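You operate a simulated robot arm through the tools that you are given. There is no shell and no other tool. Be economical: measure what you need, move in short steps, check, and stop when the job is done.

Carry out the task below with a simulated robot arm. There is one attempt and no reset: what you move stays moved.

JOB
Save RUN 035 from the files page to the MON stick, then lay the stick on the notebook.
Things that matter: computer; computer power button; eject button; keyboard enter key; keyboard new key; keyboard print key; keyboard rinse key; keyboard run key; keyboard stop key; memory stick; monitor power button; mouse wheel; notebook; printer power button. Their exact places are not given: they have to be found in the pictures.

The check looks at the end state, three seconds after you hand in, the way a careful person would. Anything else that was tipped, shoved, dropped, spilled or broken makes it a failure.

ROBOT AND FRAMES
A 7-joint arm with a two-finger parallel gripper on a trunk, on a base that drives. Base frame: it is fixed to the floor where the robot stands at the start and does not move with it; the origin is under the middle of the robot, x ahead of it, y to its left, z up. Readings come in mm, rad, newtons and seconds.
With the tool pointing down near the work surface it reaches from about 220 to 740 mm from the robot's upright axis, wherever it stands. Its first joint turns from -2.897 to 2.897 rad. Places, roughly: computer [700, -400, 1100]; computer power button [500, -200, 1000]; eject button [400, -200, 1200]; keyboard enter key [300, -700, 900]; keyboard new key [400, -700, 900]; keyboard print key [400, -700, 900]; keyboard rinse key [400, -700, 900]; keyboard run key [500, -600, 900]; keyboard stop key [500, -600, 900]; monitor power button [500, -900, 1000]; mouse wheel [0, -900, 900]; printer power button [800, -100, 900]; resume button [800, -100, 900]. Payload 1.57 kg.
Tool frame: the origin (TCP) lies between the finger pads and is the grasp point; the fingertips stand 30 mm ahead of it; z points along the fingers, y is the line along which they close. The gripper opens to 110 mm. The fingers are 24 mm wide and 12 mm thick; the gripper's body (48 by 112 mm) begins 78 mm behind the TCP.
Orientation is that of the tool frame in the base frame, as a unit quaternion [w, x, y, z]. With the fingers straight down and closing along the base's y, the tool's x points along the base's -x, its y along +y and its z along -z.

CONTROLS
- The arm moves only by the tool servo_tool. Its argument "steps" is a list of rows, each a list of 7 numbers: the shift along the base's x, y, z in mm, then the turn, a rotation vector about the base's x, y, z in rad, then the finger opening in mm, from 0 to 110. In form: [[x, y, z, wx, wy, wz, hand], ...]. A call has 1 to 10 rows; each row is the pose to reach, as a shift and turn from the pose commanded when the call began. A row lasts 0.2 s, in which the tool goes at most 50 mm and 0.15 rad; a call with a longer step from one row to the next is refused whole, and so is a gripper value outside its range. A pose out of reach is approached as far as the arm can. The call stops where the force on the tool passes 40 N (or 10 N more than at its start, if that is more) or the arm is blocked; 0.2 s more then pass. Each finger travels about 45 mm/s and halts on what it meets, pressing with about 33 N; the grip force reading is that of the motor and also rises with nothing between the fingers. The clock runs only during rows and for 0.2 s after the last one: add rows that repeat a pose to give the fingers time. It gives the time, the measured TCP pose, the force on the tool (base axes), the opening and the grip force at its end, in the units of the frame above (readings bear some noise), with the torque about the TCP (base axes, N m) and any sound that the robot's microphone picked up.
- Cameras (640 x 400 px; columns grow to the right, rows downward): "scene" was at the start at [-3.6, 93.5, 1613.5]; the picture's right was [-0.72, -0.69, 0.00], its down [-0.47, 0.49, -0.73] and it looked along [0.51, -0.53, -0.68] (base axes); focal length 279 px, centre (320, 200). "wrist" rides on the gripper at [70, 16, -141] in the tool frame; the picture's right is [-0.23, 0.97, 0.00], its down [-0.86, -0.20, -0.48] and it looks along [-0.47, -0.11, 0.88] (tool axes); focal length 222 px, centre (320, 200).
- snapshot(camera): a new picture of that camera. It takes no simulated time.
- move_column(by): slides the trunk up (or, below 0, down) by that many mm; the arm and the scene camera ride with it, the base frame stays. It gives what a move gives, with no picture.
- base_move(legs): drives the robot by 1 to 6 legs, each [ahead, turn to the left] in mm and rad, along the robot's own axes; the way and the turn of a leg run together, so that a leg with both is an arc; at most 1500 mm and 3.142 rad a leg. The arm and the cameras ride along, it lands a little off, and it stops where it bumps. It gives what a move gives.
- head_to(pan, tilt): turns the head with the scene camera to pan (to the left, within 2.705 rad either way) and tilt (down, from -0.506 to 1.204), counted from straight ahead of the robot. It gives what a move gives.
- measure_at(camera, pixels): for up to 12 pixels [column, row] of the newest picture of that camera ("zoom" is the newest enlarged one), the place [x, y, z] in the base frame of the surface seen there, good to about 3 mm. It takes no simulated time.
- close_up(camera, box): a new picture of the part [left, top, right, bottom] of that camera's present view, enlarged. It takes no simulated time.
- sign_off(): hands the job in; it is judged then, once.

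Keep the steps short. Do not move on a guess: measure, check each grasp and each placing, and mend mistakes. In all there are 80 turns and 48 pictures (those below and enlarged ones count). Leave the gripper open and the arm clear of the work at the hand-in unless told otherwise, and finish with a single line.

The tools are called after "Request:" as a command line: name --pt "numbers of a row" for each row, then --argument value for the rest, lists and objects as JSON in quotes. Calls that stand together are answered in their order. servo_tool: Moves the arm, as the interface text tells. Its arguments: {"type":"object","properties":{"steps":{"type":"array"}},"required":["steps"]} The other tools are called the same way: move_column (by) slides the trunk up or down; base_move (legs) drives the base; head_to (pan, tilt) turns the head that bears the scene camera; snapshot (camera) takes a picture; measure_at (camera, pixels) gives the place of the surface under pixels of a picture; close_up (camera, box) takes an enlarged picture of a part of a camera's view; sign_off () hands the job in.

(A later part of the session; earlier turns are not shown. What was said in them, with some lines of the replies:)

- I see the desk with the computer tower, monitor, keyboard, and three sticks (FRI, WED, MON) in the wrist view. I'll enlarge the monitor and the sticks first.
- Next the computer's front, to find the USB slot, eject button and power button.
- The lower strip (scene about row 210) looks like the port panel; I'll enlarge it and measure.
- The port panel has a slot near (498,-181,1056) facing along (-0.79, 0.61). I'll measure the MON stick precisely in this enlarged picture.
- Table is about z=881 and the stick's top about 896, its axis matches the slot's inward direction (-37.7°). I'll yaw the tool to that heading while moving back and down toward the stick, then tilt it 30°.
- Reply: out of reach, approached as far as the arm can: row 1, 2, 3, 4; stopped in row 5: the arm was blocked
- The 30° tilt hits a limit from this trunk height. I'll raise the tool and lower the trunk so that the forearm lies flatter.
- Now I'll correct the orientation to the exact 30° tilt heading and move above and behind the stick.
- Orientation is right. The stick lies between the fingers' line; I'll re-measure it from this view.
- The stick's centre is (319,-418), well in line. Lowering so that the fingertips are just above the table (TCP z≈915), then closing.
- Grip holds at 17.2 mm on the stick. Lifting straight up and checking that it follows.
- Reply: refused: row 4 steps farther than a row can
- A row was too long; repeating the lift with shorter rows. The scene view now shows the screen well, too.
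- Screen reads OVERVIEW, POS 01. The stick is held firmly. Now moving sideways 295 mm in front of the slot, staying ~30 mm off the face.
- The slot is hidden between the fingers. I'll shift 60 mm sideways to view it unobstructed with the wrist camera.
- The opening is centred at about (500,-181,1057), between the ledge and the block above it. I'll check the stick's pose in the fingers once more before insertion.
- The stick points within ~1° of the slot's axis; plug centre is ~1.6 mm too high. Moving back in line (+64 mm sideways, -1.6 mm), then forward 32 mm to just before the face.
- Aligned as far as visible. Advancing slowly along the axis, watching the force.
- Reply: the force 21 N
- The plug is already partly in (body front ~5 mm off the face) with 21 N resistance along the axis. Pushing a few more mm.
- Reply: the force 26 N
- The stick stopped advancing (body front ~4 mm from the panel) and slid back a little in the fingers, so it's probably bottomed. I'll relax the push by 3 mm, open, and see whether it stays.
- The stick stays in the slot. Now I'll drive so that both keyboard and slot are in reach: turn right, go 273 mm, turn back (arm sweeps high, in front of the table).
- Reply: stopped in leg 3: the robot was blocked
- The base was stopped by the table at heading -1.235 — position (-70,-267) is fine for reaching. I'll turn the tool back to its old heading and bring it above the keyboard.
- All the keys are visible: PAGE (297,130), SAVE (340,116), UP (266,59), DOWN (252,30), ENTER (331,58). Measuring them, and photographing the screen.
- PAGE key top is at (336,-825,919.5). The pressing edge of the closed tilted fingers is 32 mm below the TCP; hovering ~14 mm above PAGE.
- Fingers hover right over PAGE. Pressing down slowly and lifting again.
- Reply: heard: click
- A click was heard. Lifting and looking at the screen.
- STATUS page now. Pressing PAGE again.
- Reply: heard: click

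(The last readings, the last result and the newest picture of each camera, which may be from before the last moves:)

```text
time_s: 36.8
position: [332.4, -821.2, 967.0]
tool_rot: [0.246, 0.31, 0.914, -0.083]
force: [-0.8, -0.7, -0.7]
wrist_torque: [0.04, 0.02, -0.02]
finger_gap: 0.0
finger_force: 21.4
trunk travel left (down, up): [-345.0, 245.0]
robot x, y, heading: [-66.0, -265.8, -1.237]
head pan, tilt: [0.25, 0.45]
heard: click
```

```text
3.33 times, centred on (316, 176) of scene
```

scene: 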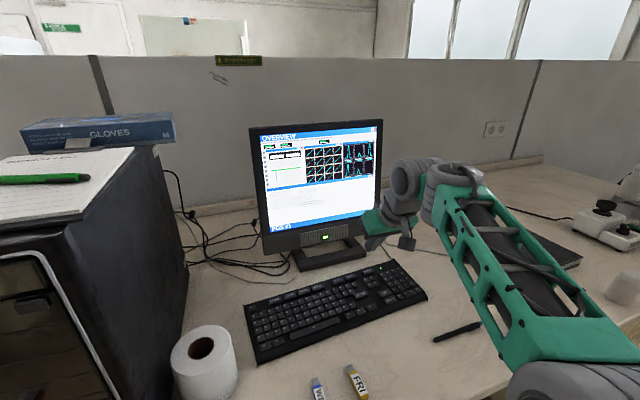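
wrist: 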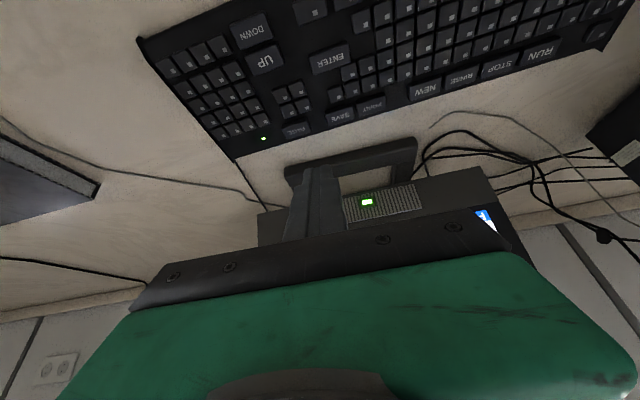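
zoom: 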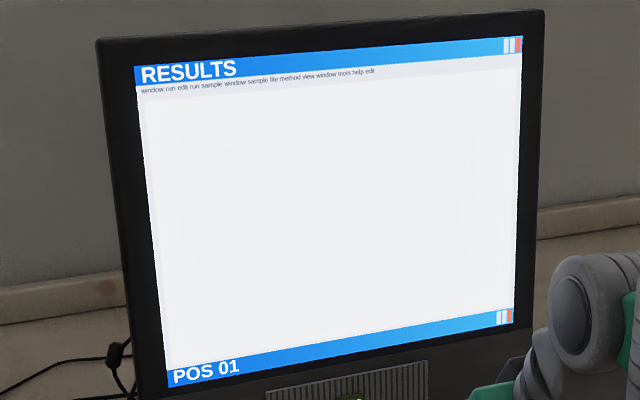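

RESULTS page; PAGE again.

Request:
servo_tool --pt "0 0 -8 0 0 0 0" --pt "0 0 -14 0 0 0 0" --pt "0 0 -17 0 0 0 0" --pt "0 0 -18.5 0 0 0 0" --pt "0 0 -10 0 0 0 0" --pt "0 0 0 0 0 0 0"

Request:
close_up --camera "scene" --box '[244, 116, 388, 236]'

```text
time_s: 38.1
position: [332.3, -821.4, 965.6]
tool_rot: [0.245, 0.31, 0.915, -0.083]
force: [0.9, 0.9, -1.3]
wrist_torque: [0.0, -0.04, -0.03]
finger_gap: 0.0
finger_force: 21.2
trunk travel left (down, up): [-345.0, 245.0]
robot x, y, heading: [-67.4, -270.3, -1.236]
head pan, tilt: [0.25, 0.45]
heard: click
```

```text
3.33 times, centred on (316, 176) of scene
```

zoom: 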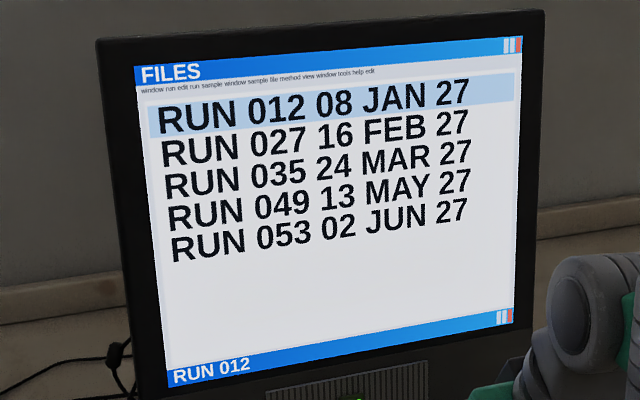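

FILES page, RUN 012 selected; RUN 035 is two lines down. Moving over DOWN (246,-768,910).

Request:
servo_tool --pt "-20 13 10 0 0 0 0" --pt "-55 34 10 0 0 0 0" --pt "-89.7 56 0 0 0 0 0" --pt "-89.7 56 -9.5 0 0 0 0" --pt "-89.7 56 -9.5 0 0 0 0"

Request:
close_up --camera "scene" --box '[280, 215, 440, 315]'

```text
time_s: 39.4
position: [243.2, -765.9, 956.1]
tool_rot: [0.245, 0.31, 0.915, -0.082]
force: [0.6, 0.0, -0.5]
wrist_torque: [-0.01, -0.04, -0.02]
finger_gap: 0.2
finger_force: 21.5
trunk travel left (down, up): [-345.0, 245.0]
robot x, y, heading: [-68.0, -268.6, -1.237]
head pan, tilt: [0.25, 0.45]
```

```text
4.00 times, centred on (360, 265) of scene
```

zoom: 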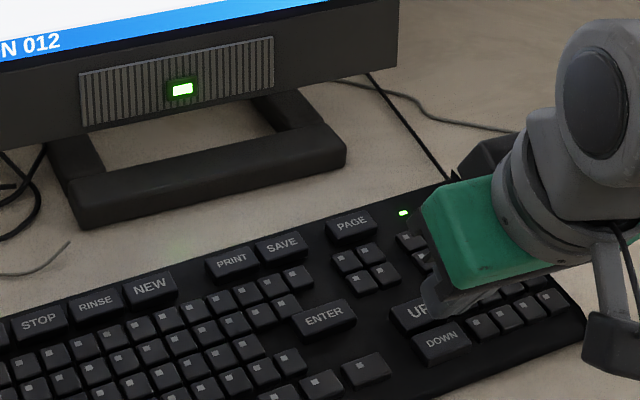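

Fingers are over DOWN. Pressing once with a slow stroke.

Request:
servo_tool --pt "0 0 -8 0 0 0 0" --pt "0 0 -14 0 0 0 0" --pt "0 0 -17 0 0 0 0" --pt "0 0 -18.5 0 0 0 0" --pt "0 0 -10 0 0 0 0" --pt "0 0 0 0 0 0 0"

Request:
close_up --camera "scene" --box '[244, 116, 388, 236]'

```text
time_s: 40.8
position: [243.6, -765.3, 957.4]
tool_rot: [0.246, 0.309, 0.915, -0.082]
force: [0.2, -0.1, 0.0]
wrist_torque: [0.01, -0.02, -0.02]
finger_gap: 0.1
finger_force: 21.5
trunk travel left (down, up): [-345.0, 245.0]
robot x, y, heading: [-71.1, -268.0, -1.239]
head pan, tilt: [0.25, 0.45]
```

```text
3.33 times, centred on (316, 176) of scene
```

zoom: 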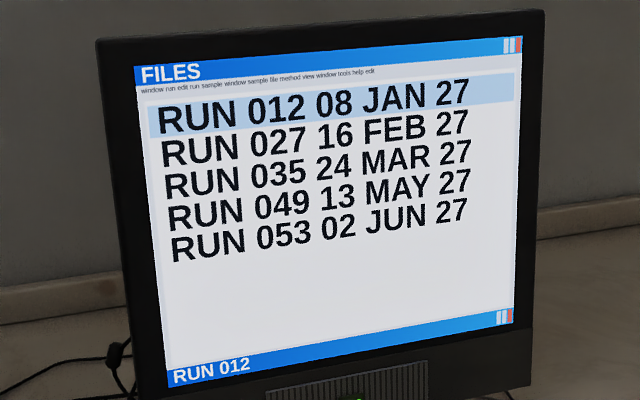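

No click, no change: not deep enough. Going a bit deeper until a click.

Request:
servo_tool --pt "0 0 -10 0 0 0 0" --pt "0 0 -17 0 0 0 0" --pt "0 0 -19 0 0 0 0" --pt "0 0 -20 0 0 0 0" --pt "0 0 -21 0 0 0 0" --pt "0 0 -21 0 0 0 0"

```text
time_s: 42.1
position: [243.4, -765.3, 935.5]
tool_rot: [0.245, 0.31, 0.915, -0.082]
force: [0.0, 0.6, 1.5]
wrist_torque: [0.04, 0.01, 0.02]
finger_gap: 0.1
finger_force: 21.6
trunk travel left (down, up): [-345.0, 245.0]
robot x, y, heading: [-66.2, -267.5, -1.233]
head pan, tilt: [0.25, 0.45]
heard: click
```

Clicked. Lifting, then pressing DOWN a second time to the same depth.

Request:
servo_tool --pt "0 0 10 0 0 0 0" --pt "0 0 17 0 0 0 0" --pt "0 0 17 0 0 0 0"

Request:
servo_tool --pt "0 0 -8 0 0 0 0" --pt "0 0 -14 0 0 0 0" --pt "0 0 -17 0 0 0 0" --pt "0 0 -17.3 0 0 0 0" --pt "0 0 -10 0 0 0 0" --pt "0 0 10 0 0 0 0"

Request:
close_up --camera "scene" --box '[244, 116, 388, 236]'

```text
time_s: 43.0
position: [244.3, -766.2, 952.1]
tool_rot: [0.245, 0.31, 0.915, -0.082]
force: [-0.8, 0.0, 0.1]
wrist_torque: [0.01, 0.01, 0.03]
finger_gap: 0.1
finger_force: 21.3
trunk travel left (down, up): [-345.0, 245.0]
robot x, y, heading: [-66.8, -267.2, -1.237]
head pan, tilt: [0.25, 0.45]
```

```text
time_s: 44.4
position: [243.2, -765.2, 963.4]
tool_rot: [0.245, 0.31, 0.915, -0.082]
force: [-0.6, 0.3, 0.3]
wrist_torque: [0.03, 0.02, -0.02]
finger_gap: 0.0
finger_force: 21.1
trunk travel left (down, up): [-345.0, 245.0]
robot x, y, heading: [-68.3, -263.9, -1.238]
head pan, tilt: [0.25, 0.45]
heard: click
```

```text
3.33 times, centred on (316, 176) of scene
```

zoom: 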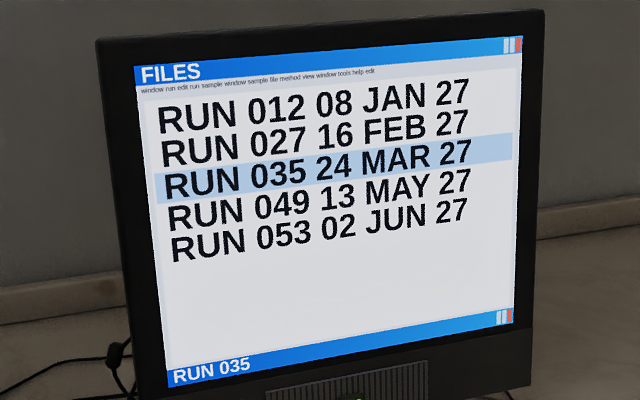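

RUN 035 is selected. Moving over SAVE (369,-776,921) and pressing until it clicks.

Request:
servo_tool --pt "0 0 18 0 0 0 0" --pt "40 -3 18 0 0 0 0" --pt "80 -6 18 0 0 0 0" --pt "120.5 -9.2 18 0 0 0 0" --pt "120.5 -9.2 4 0 0 0 0" --pt "120.5 -9.2 4 0 0 0 0"

Request:
servo_tool --pt "0 0 -8 0 0 0 0" --pt "0 0 -14 0 0 0 0" --pt "0 0 -16 0 0 0 0" --pt "0 0 -17.5 0 0 0 0" --pt "0 0 -19 0 0 0 0"

```text
time_s: 45.8
position: [363.3, -774.8, 965.0]
tool_rot: [0.245, 0.31, 0.915, -0.083]
force: [-1.1, 0.4, -1.4]
wrist_torque: [0.01, 0.02, -0.02]
finger_gap: 0.0
finger_force: 21.3
trunk travel left (down, up): [-345.0, 245.0]
robot x, y, heading: [-68.7, -270.5, -1.231]
head pan, tilt: [0.25, 0.45]
```

```text
time_s: 47.0
position: [363.2, -774.5, 947.9]
tool_rot: [0.245, 0.31, 0.915, -0.083]
force: [0.1, -0.8, 1.0]
wrist_torque: [0.0, -0.02, 0.01]
finger_gap: 0.0
finger_force: 21.2
trunk travel left (down, up): [-345.0, 245.0]
robot x, y, heading: [-69.0, -270.5, -1.234]
head pan, tilt: [0.25, 0.45]
heard: click
```

Click heard. Lifting and checking the screen.

Request:
servo_tool --pt "0 0 15 0 0 0 0" --pt "0 0 50 0 0 0 0" --pt "0 0 80 0 0 0 0"

Request:
close_up --camera "scene" --box '[244, 116, 388, 236]'

```text
time_s: 47.8
position: [361.4, -774.9, 1028.4]
tool_rot: [0.245, 0.311, 0.915, -0.082]
force: [0.5, -0.5, 0.4]
wrist_torque: [0.01, -0.02, -0.02]
finger_gap: 0.0
finger_force: 21.3
trunk travel left (down, up): [-345.0, 245.0]
robot x, y, heading: [-68.5, -268.8, -1.238]
head pan, tilt: [0.25, 0.45]
```

```text
3.33 times, centred on (316, 176) of scene
```

zoom: 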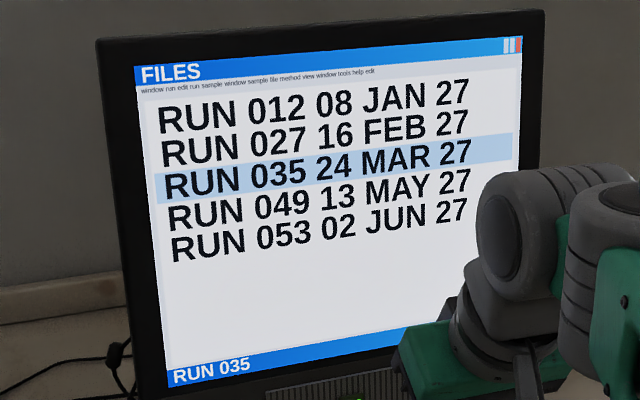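

Footer still says RUN 035, part of it hidden by the hand. I'll pull the arm back from the keyboard and look again.

Request:
servo_tool --pt "-34 26 12 0 0 0 0" --pt "-68 52 24 0 0 0 0" --pt "-101 78 36 0 0 0 0" --pt "-135 104 48 0 0 0 0" --pt "-168 130 60 0 0 0 0" --pt "-202 156 72 0 0 0 0" --pt "-236 182 84 0 0 0 0" --pt "-269 208 90 0 0 0 0" --pt "-269 208 90 0 0 0 0"

Request:
snapshot --camera "scene"

```text
time_s: 49.8
position: [94.9, -568.2, 1115.2]
tool_rot: [0.246, 0.311, 0.914, -0.082]
force: [-0.4, -0.2, 0.7]
wrist_torque: [0.02, 0.01, 0.0]
finger_gap: 0.0
finger_force: 21.3
trunk travel left (down, up): [-345.0, 245.0]
robot x, y, heading: [-68.2, -264.9, -1.233]
head pan, tilt: [0.25, 0.45]
```

```text
6 pictures are left
```

scene: 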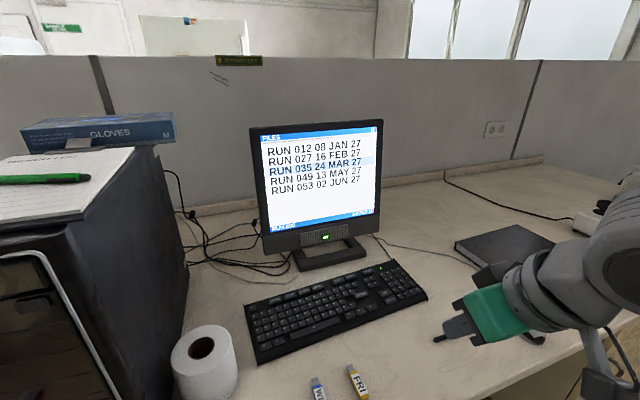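

Request:
close_up --camera "scene" --box '[262, 195, 388, 235]'

```text
5.08 times, centred on (325, 215) of scene
```

zoom: 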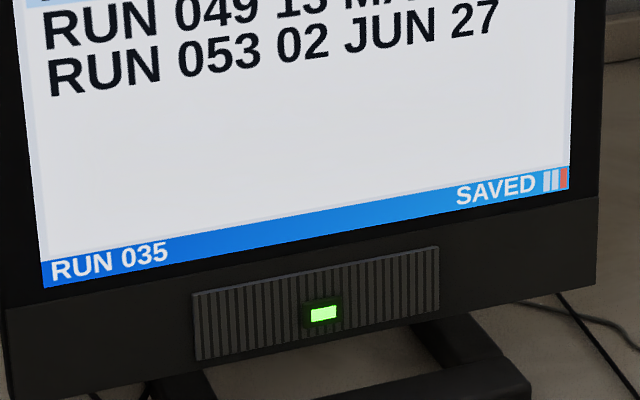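

"SAVED" is shown. Before going for the stick, measuring the notebook's outline in the latest scene picture.

Request:
measure_at --camera "scene" --pixels '[[505, 245], [458, 245], [518, 228], [550, 244], [480, 262], [500, 235], [520, 245], [474, 240], [530, 236], [485, 255]]'

```text
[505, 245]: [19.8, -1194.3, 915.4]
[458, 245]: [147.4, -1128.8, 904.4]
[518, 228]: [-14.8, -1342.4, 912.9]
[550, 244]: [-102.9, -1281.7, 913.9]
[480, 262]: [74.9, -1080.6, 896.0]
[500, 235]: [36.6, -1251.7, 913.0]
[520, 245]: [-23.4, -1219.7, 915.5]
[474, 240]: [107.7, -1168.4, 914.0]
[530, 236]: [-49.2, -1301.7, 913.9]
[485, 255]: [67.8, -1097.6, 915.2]
```

Target spot on the notebook: about (3,-1140,914.5). Now fetching the stick: moving the arm by waypoints around toward the slot, high and clear of the computer's corner.

Request:
servo_tool --pt "37 0 0 0 0 0 0" --pt "74 0 0 0 0 0 0" --pt "111 0 0 0 0 0 0" --pt "148 1 0 0 0 0 0" --pt "173 32 0 0 0 0 0" --pt "197 64 0 0 0 0 0" --pt "222 95 0 0 0 0 0" --pt "246 127 0 0 0 0 0"

Request:
servo_tool --pt "0 44 0 0 0 0 10" --pt "0 89 0 0 0 0 20" --pt "0 133 0 0 0 0 30" --pt "-1.3 178 0 0 0 0 40" --pt "21 213 0 0 0 0 45" --pt "43 248 0 0 0 0 45" --pt "65 282 0 0 0 0 45" --pt "87.3 317 0 0 0 0 45" --pt "87.3 317 0 0 0 0 45"

```text
time_s: 51.5
position: [340.5, -440.4, 1118.4]
tool_rot: [0.245, 0.311, 0.915, -0.083]
force: [0.4, -0.4, -0.5]
wrist_torque: [0.01, -0.04, 0.03]
finger_gap: 0.0
finger_force: 21.1
trunk travel left (down, up): [-345.0, 245.0]
robot x, y, heading: [-67.1, -267.1, -1.239]
head pan, tilt: [0.25, 0.45]
```

```text
time_s: 53.8
position: [422.6, -208.2, 1082.2]
tool_rot: [0.253, 0.373, 0.89, -0.072]
force: [-0.4, 0.4, -0.6]
wrist_torque: [0.01, -0.02, -0.03]
finger_gap: 45.0
finger_force: 0.1
out of reach, approached as far as the arm can: row 4, 5, 6, 7, 8, 9
trunk travel left (down, up): [-345.0, 245.0]
robot x, y, heading: [-71.4, -266.5, -1.237]
head pan, tilt: [0.25, 0.45]
stopped in row 9: the arm was blocked; the commanded pose is now the measured one
```

The wrist reached a limit (no contact force): the base heading is wrong for the slot from here. Backing the arm off and returning to the previous clear point.

Request:
servo_tool --pt "-20 16 18 0 0 0 45" --pt "-40 25 36 -0.01 0.01 0.03 45" --pt "-50 -20 38 -0.02 0.02 0.06 45" --pt "-58 -65 38 -0.03 0.03 0.09 45" --pt "-65 -110 38 -0.041 0.043 0.12 45" --pt "-72 -155 38 -0.041 0.043 0.12 45" --pt "-78 -195 38 -0.041 0.043 0.12 45" --pt "-82 -232 38 -0.041 0.043 0.12 45" --pt "-82 -232 38 -0.041 0.043 0.12 45"

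```text
time_s: 55.8
position: [340.8, -437.8, 1120.7]
tool_rot: [0.246, 0.31, 0.915, -0.084]
force: [-0.7, -0.7, -0.1]
wrist_torque: [0.01, 0.0, -0.02]
finger_gap: 45.1
finger_force: 0.1
out of reach, approached as far as the arm can: row 1, 2, 3, 4
trunk travel left (down, up): [-345.0, 245.0]
robot x, y, heading: [-66.5, -262.4, -1.234]
head pan, tilt: [0.25, 0.45]
```

Back at the clear point with the right orientation. Now driving back to the starting place: turn right, reverse 273 mm, turn left to heading -0.5.

Request:
base_move --legs '[[0, -0.58], [-273, 0], [0, 1.315]]'

```text
time_s: 62.5
position: [414.6, 149.7, 1120.9]
tool_rot: [0.258, -0.044, 0.965, 0.012]
force: [0.4, -0.1, 0.7]
wrist_torque: [0.01, 0.0, -0.01]
finger_gap: 44.9
finger_force: 0.1
trunk travel left (down, up): [-345.0, 245.0]
robot x, y, heading: [-4.9, -6.0, -0.493]
head pan, tilt: [0.25, 0.45]
```

Base is at (-5,-6), heading -0.493. Restoring the tool heading and moving in line with the stick, high and 80 mm back.

Request:
servo_tool --pt "-5 -40 0 0 0 -0.124 45" --pt "-8 -82 0 0 0 -0.248 45" --pt "-10 -125 0 0 0 -0.372 45" --pt "-12 -168 0 0 0 -0.496 45" --pt "-13 -211 0 0 0 -0.62 45" --pt "-13.8 -252.7 0 0 0 -0.743 45" --pt "-13.8 -252.7 0 0 0 -0.743 45"

Request:
snapshot --camera "wrist"

```text
time_s: 64.1
position: [400.5, -102.4, 1120.1]
tool_rot: [0.246, 0.309, 0.915, -0.084]
force: [0.4, -0.2, 0.5]
wrist_torque: [0.0, 0.0, 0.01]
finger_gap: 44.8
finger_force: 0.0
trunk travel left (down, up): [-345.0, 245.0]
robot x, y, heading: [-4.4, -2.7, -0.492]
head pan, tilt: [0.25, 0.45]
```

```text
4 pictures are left
```

wrist: 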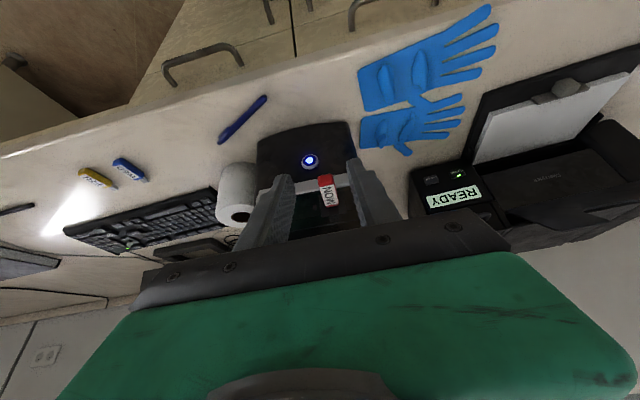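

The stick is in the slot at (328,190) between the fingers. Measuring it from this picture.

Request:
measure_at --camera "wrist" --pixels '[[325, 180], [327, 188], [330, 196], [332, 202], [324, 190], [334, 190], [328, 192]]'

```text
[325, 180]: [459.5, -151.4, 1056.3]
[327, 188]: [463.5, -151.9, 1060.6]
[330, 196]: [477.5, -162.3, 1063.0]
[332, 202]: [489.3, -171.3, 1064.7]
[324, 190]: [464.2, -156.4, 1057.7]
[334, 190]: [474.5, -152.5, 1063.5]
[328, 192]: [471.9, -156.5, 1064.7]
```

Stick lies at lateral line as expected, top z≈1064. Lowering to 1083.5, advancing 84 mm along the axis with open fingers, then closing.

Request:
servo_tool --pt "0 0 -20 0 0 0 45" --pt "0 0 -36.8 0 0 0 45" --pt "22 -17 -36.8 0 0 0 45" --pt "45 -34.5 -36.8 0 0 0 45" --pt "58 -44.5 -36.8 0 0 0 45" --pt "66.9 -51.3 -36.8 0 0 0 45" --pt "66.9 -51.3 -36.8 0 0 0 45"

Request:
servo_tool --pt "0 0 0 0 0 0 30" --pt "0 0 0 0 0 0 12" --pt "0 0 0 0 0 0 5" --pt "0 0 0 0 0 0 5" --pt "0 0 0 0 0 0 5"

```text
time_s: 65.7
position: [467.5, -153.4, 1083.8]
tool_rot: [0.247, 0.309, 0.915, -0.083]
force: [0.9, 0.6, 0.6]
wrist_torque: [-0.03, 0.01, 0.01]
finger_gap: 45.2
finger_force: 0.0
trunk travel left (down, up): [-345.0, 245.0]
robot x, y, heading: [-3.3, -4.7, -0.493]
head pan, tilt: [0.25, 0.45]
```

```text
time_s: 66.9
position: [468.0, -154.1, 1084.3]
tool_rot: [0.246, 0.31, 0.915, -0.083]
force: [-0.5, -1.6, 0.1]
wrist_torque: [-0.05, 0.02, -0.14]
finger_gap: 17.3
finger_force: 32.4
trunk travel left (down, up): [-345.0, 245.0]
robot x, y, heading: [-6.2, 0.2, -0.489]
head pan, tilt: [0.25, 0.45]
```

Gripped at 17.3 mm. Pulling straight out along the axis in short rows.

Request:
servo_tool --pt "-2 1.5 0 0 0 0 5" --pt "-5 3.8 0 0 0 0 5" --pt "-9 6.9 0 0 0 0 5" --pt "-14 10.8 0 0 0 0 5" --pt "-22 17 0 0 0 0 5" --pt "-36 28 0 0 0 0 5" --pt "-60 46 0 0 0 0 5" --pt "-60 46 0 0 0 0 5"

Request:
close_up --camera "wrist" --box '[270, 128, 390, 228]'

```text
time_s: 68.7
position: [405.8, -106.7, 1084.4]
tool_rot: [0.245, 0.31, 0.915, -0.084]
force: [-0.7, 0.0, -0.2]
wrist_torque: [0.0, -0.02, -0.05]
finger_gap: 17.0
finger_force: 32.3
trunk travel left (down, up): [-345.0, 245.0]
robot x, y, heading: [-5.8, -3.0, -0.492]
head pan, tilt: [0.25, 0.45]
```

```text
4.00 times, centred on (330, 178) of wrist
```

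zoom: 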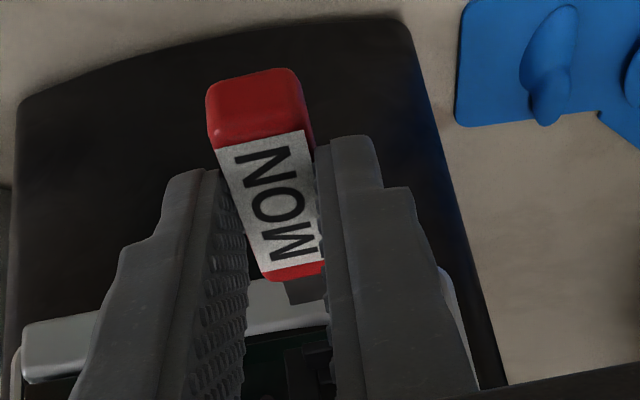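

The stick is out and in the grip. Measuring its height relative to the TCP.

Request:
measure_at --camera "zoom" --pixels '[[240, 155], [280, 250], [262, 200], [290, 275], [300, 140], [295, 215], [300, 290], [250, 110]]'

```text
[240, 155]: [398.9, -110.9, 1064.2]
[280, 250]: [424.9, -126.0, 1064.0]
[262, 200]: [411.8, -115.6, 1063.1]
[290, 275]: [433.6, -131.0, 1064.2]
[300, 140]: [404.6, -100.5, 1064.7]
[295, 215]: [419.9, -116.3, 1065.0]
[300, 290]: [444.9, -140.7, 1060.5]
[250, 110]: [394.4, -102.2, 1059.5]
```

The stick hangs level; its bottom is ~35.5 mm below the TCP. I'll back off and raise, then drive along the table toward the notebook.

Request:
servo_tool --pt "-20 15 12 0 0 0 5" --pt "-36 27 24 0 0 0 5" --pt "-48 37 36 0 0 0 5" --pt "-48 37 36 0 0 0 5"

Request:
base_move --legs '[[0, -1.609], [720, 0]]'

```text
time_s: 69.7
position: [359.7, -70.4, 1116.9]
tool_rot: [0.245, 0.309, 0.915, -0.083]
force: [-0.5, 0.3, -0.9]
wrist_torque: [0.01, -0.01, -0.05]
finger_gap: 17.2
finger_force: 32.3
trunk travel left (down, up): [-345.0, 245.0]
robot x, y, heading: [-3.0, -4.4, -0.491]
head pan, tilt: [0.25, 0.45]
```

```text
time_s: 77.6
position: [-464.9, -980.0, 1116.8]
tool_rot: [0.109, 0.876, 0.405, -0.236]
force: [0.5, -0.5, -0.2]
wrist_torque: [-0.01, 0.0, 0.0]
finger_gap: 17.4
finger_force: 32.0
trunk travel left (down, up): [-345.0, 245.0]
robot x, y, heading: [-378.1, -623.4, -2.113]
head pan, tilt: [0.25, 0.45]
```

Base stands at (-378,-623). Swinging the arm with the stick toward the notebook, high, while turning the tool to point radially.

Request:
servo_tool --pt "40 1 10 0 0 0.134 5" --pt "80 2 20 0 0 0.268 5" --pt "120 3 30 0 0 0.402 5" --pt "161 5 30 0 0 0.536 5" --pt "201 6 30 0 0 0.67 5" --pt "242 7 30 0 0 0.804 5" --pt "282 8.5 30 0 0 0.938 5" --pt "282 8.5 30 0 0 0.938 5"

Request:
servo_tool --pt "30 -28 0 0 0 0.08 5" --pt "62 -58 0 0 0 0.16 5" --pt "95 -90 0 0 0 0.24 5" --pt "128 -121 0 0 0 0.32 5" --pt "160 -152 0 0 0 0.402 5" --pt "192 -182 0 0 0 0.402 5" --pt "192 -182 0 0 0 0.402 5"

Request:
snapshot --camera "wrist"

```text
time_s: 79.4
position: [-184.5, -970.9, 1147.3]
tool_rot: [0.204, 0.598, 0.758, -0.161]
force: [0.3, 0.3, -0.5]
wrist_torque: [0.02, 0.01, -0.03]
finger_gap: 17.1
finger_force: 32.6
out of reach, approached as far as the arm can: row 1, 2, 3, 4, 5
trunk travel left (down, up): [-345.0, 245.0]
robot x, y, heading: [-376.7, -626.1, -2.116]
head pan, tilt: [0.25, 0.45]
```

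```text
time_s: 81.0
position: [7.3, -1152.7, 1147.0]
tool_rot: [0.233, 0.435, 0.862, -0.118]
force: [-0.6, -0.1, -0.1]
wrist_torque: [0.0, 0.02, 0.0]
finger_gap: 17.0
finger_force: 32.2
trunk travel left (down, up): [-345.0, 245.0]
robot x, y, heading: [-379.3, -623.8, -2.12]
head pan, tilt: [0.25, 0.45]
```

```text
2 pictures are left
```

wrist: 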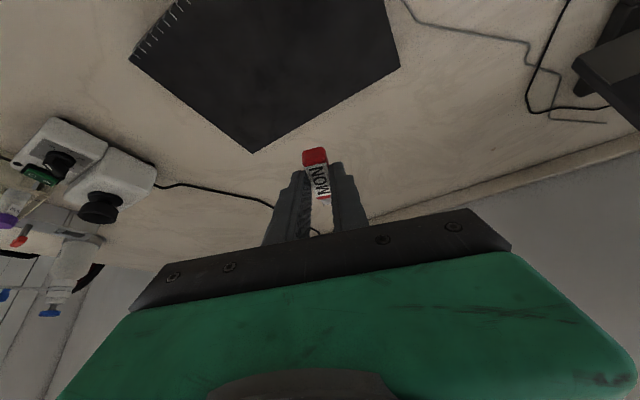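

Notebook seen at the top of the picture; measuring its corners and interior.

Request:
measure_at --camera "wrist" --pixels '[[255, 148], [397, 65], [135, 55], [270, 70], [270, 20], [300, 50], [383, 5], [180, 10], [260, 100]]'

```text
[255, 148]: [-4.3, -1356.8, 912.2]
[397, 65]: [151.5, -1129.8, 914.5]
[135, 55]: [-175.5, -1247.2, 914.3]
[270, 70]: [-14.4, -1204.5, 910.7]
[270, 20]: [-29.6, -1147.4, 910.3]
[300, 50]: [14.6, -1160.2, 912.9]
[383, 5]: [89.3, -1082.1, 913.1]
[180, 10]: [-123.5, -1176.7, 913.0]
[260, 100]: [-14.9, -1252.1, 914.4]
```

The stick's target (15,-1163) is near the notebook's centre (-12,-1188), top z≈913. Descending to just above it.

Request:
servo_tool --pt "0 0 -40 0 0 0 5" --pt "0 0 -85 0 0 0 5" --pt "0 0 -130 0 0 0 5" --pt "0 0 -165 0 0 0 5" --pt "0 0 -185 0 0 0 5" --pt "0 0 -193 0 0 0 5" --pt "0 0 -193 0 0 0 5"

Request:
servo_tool --pt "0 0 -1.5 0 0 0 5" --pt "0 0 -3 0 0 0 5" --pt "0 0 -4 0 0 0 5" --pt "0 0 -4 0 0 0 5"

```text
time_s: 82.6
position: [6.7, -1153.9, 953.9]
tool_rot: [0.232, 0.436, 0.862, -0.116]
force: [-1.0, 0.6, 0.0]
wrist_torque: [-0.01, 0.02, 0.0]
finger_gap: 17.1
finger_force: 32.1
trunk travel left (down, up): [-345.0, 245.0]
robot x, y, heading: [-376.8, -623.0, -2.119]
head pan, tilt: [0.25, 0.45]
```

```text
time_s: 83.6
position: [7.7, -1153.2, 949.9]
tool_rot: [0.233, 0.436, 0.861, -0.117]
force: [0.4, 0.8, 0.5]
wrist_torque: [0.03, 0.01, 0.01]
finger_gap: 17.0
finger_force: 32.1
trunk travel left (down, up): [-345.0, 245.0]
robot x, y, heading: [-380.6, -623.4, -2.119]
head pan, tilt: [0.25, 0.45]
```

No contact yet; feeling down in 1 mm rows.

Request:
servo_tool --pt "0 0 -1 0 0 0 5" --pt "0 0 -2 0 0 0 5" --pt "0 0 -2 0 0 0 5"

Request:
servo_tool --pt "0 0 -0.7 0 0 0 5" --pt "0 0 -0.7 0 0 0 5"

```text
time_s: 84.4
position: [8.1, -1154.0, 949.0]
tool_rot: [0.234, 0.435, 0.861, -0.117]
force: [-0.4, 0.7, 11.6]
wrist_torque: [0.08, 0.03, 0.0]
finger_gap: 17.1
finger_force: 32.3
trunk travel left (down, up): [-345.0, 245.0]
robot x, y, heading: [-380.0, -625.4, -2.117]
head pan, tilt: [0.25, 0.45]
```

```text
time_s: 85.0
position: [7.2, -1154.1, 951.3]
tool_rot: [0.235, 0.436, 0.861, -0.117]
force: [-0.8, -0.2, 17.5]
wrist_torque: [0.14, 0.05, -0.01]
finger_gap: 17.5
finger_force: 32.5
trunk travel left (down, up): [-345.0, 245.0]
robot x, y, heading: [-376.9, -624.0, -2.119]
head pan, tilt: [0.25, 0.45]
```

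Contact felt (17 N). Relieving 1.5 mm, opening, and lifting away.

Request:
servo_tool --pt "0 0 1.5 0 0 0 5" --pt "0 0 1.5 0 0 0 18" --pt "0 0 1.5 0 0 0 30" --pt "0 0 1.5 0 0 0 45" --pt "0 0 1.5 0 0 0 45"

Request:
servo_tool --pt "0 0 20 0 0 0 45" --pt "0 0 50 0 0 0 45" --pt "0 0 95 0 0 0 60" --pt "0 0 140 0 0 0 60" --pt "0 0 180 0 0 0 60" --pt "0 0 180 0 0 0 60"

Request:
snapshot --camera "wrist"

```text
time_s: 86.2
position: [9.8, -1153.4, 947.8]
tool_rot: [0.231, 0.436, 0.862, -0.117]
force: [0.0, 0.4, 1.1]
wrist_torque: [-0.03, 0.04, 0.03]
finger_gap: 44.7
finger_force: 0.1
trunk travel left (down, up): [-345.0, 245.0]
robot x, y, heading: [-375.8, -622.4, -2.116]
head pan, tilt: [0.25, 0.45]
```

```text
time_s: 87.6
position: [9.4, -1152.2, 1127.6]
tool_rot: [0.233, 0.436, 0.862, -0.116]
force: [1.0, 0.4, 0.0]
wrist_torque: [-0.03, 0.06, 0.0]
finger_gap: 60.4
finger_force: 0.0
trunk travel left (down, up): [-345.0, 245.0]
robot x, y, heading: [-380.5, -624.2, -2.114]
head pan, tilt: [0.25, 0.45]
```

```text
1 pictures are left
```

wrist: 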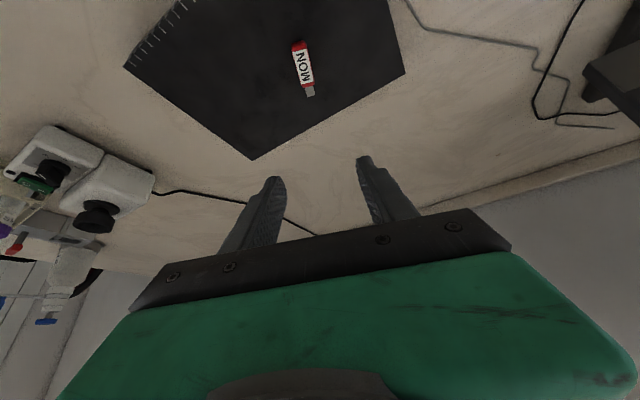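

The MON stick lies flat on the notebook at pixel (303,70). The gripper is open and the arm is well above it, so I'm handing in.

Request:
sign_off

```text
The job is handed in.
```

RUN 035 was saved to the MON stick (the screen showed "SAVED"), and the stick now lies flat on the notebook with the gripper open and the arm clear.
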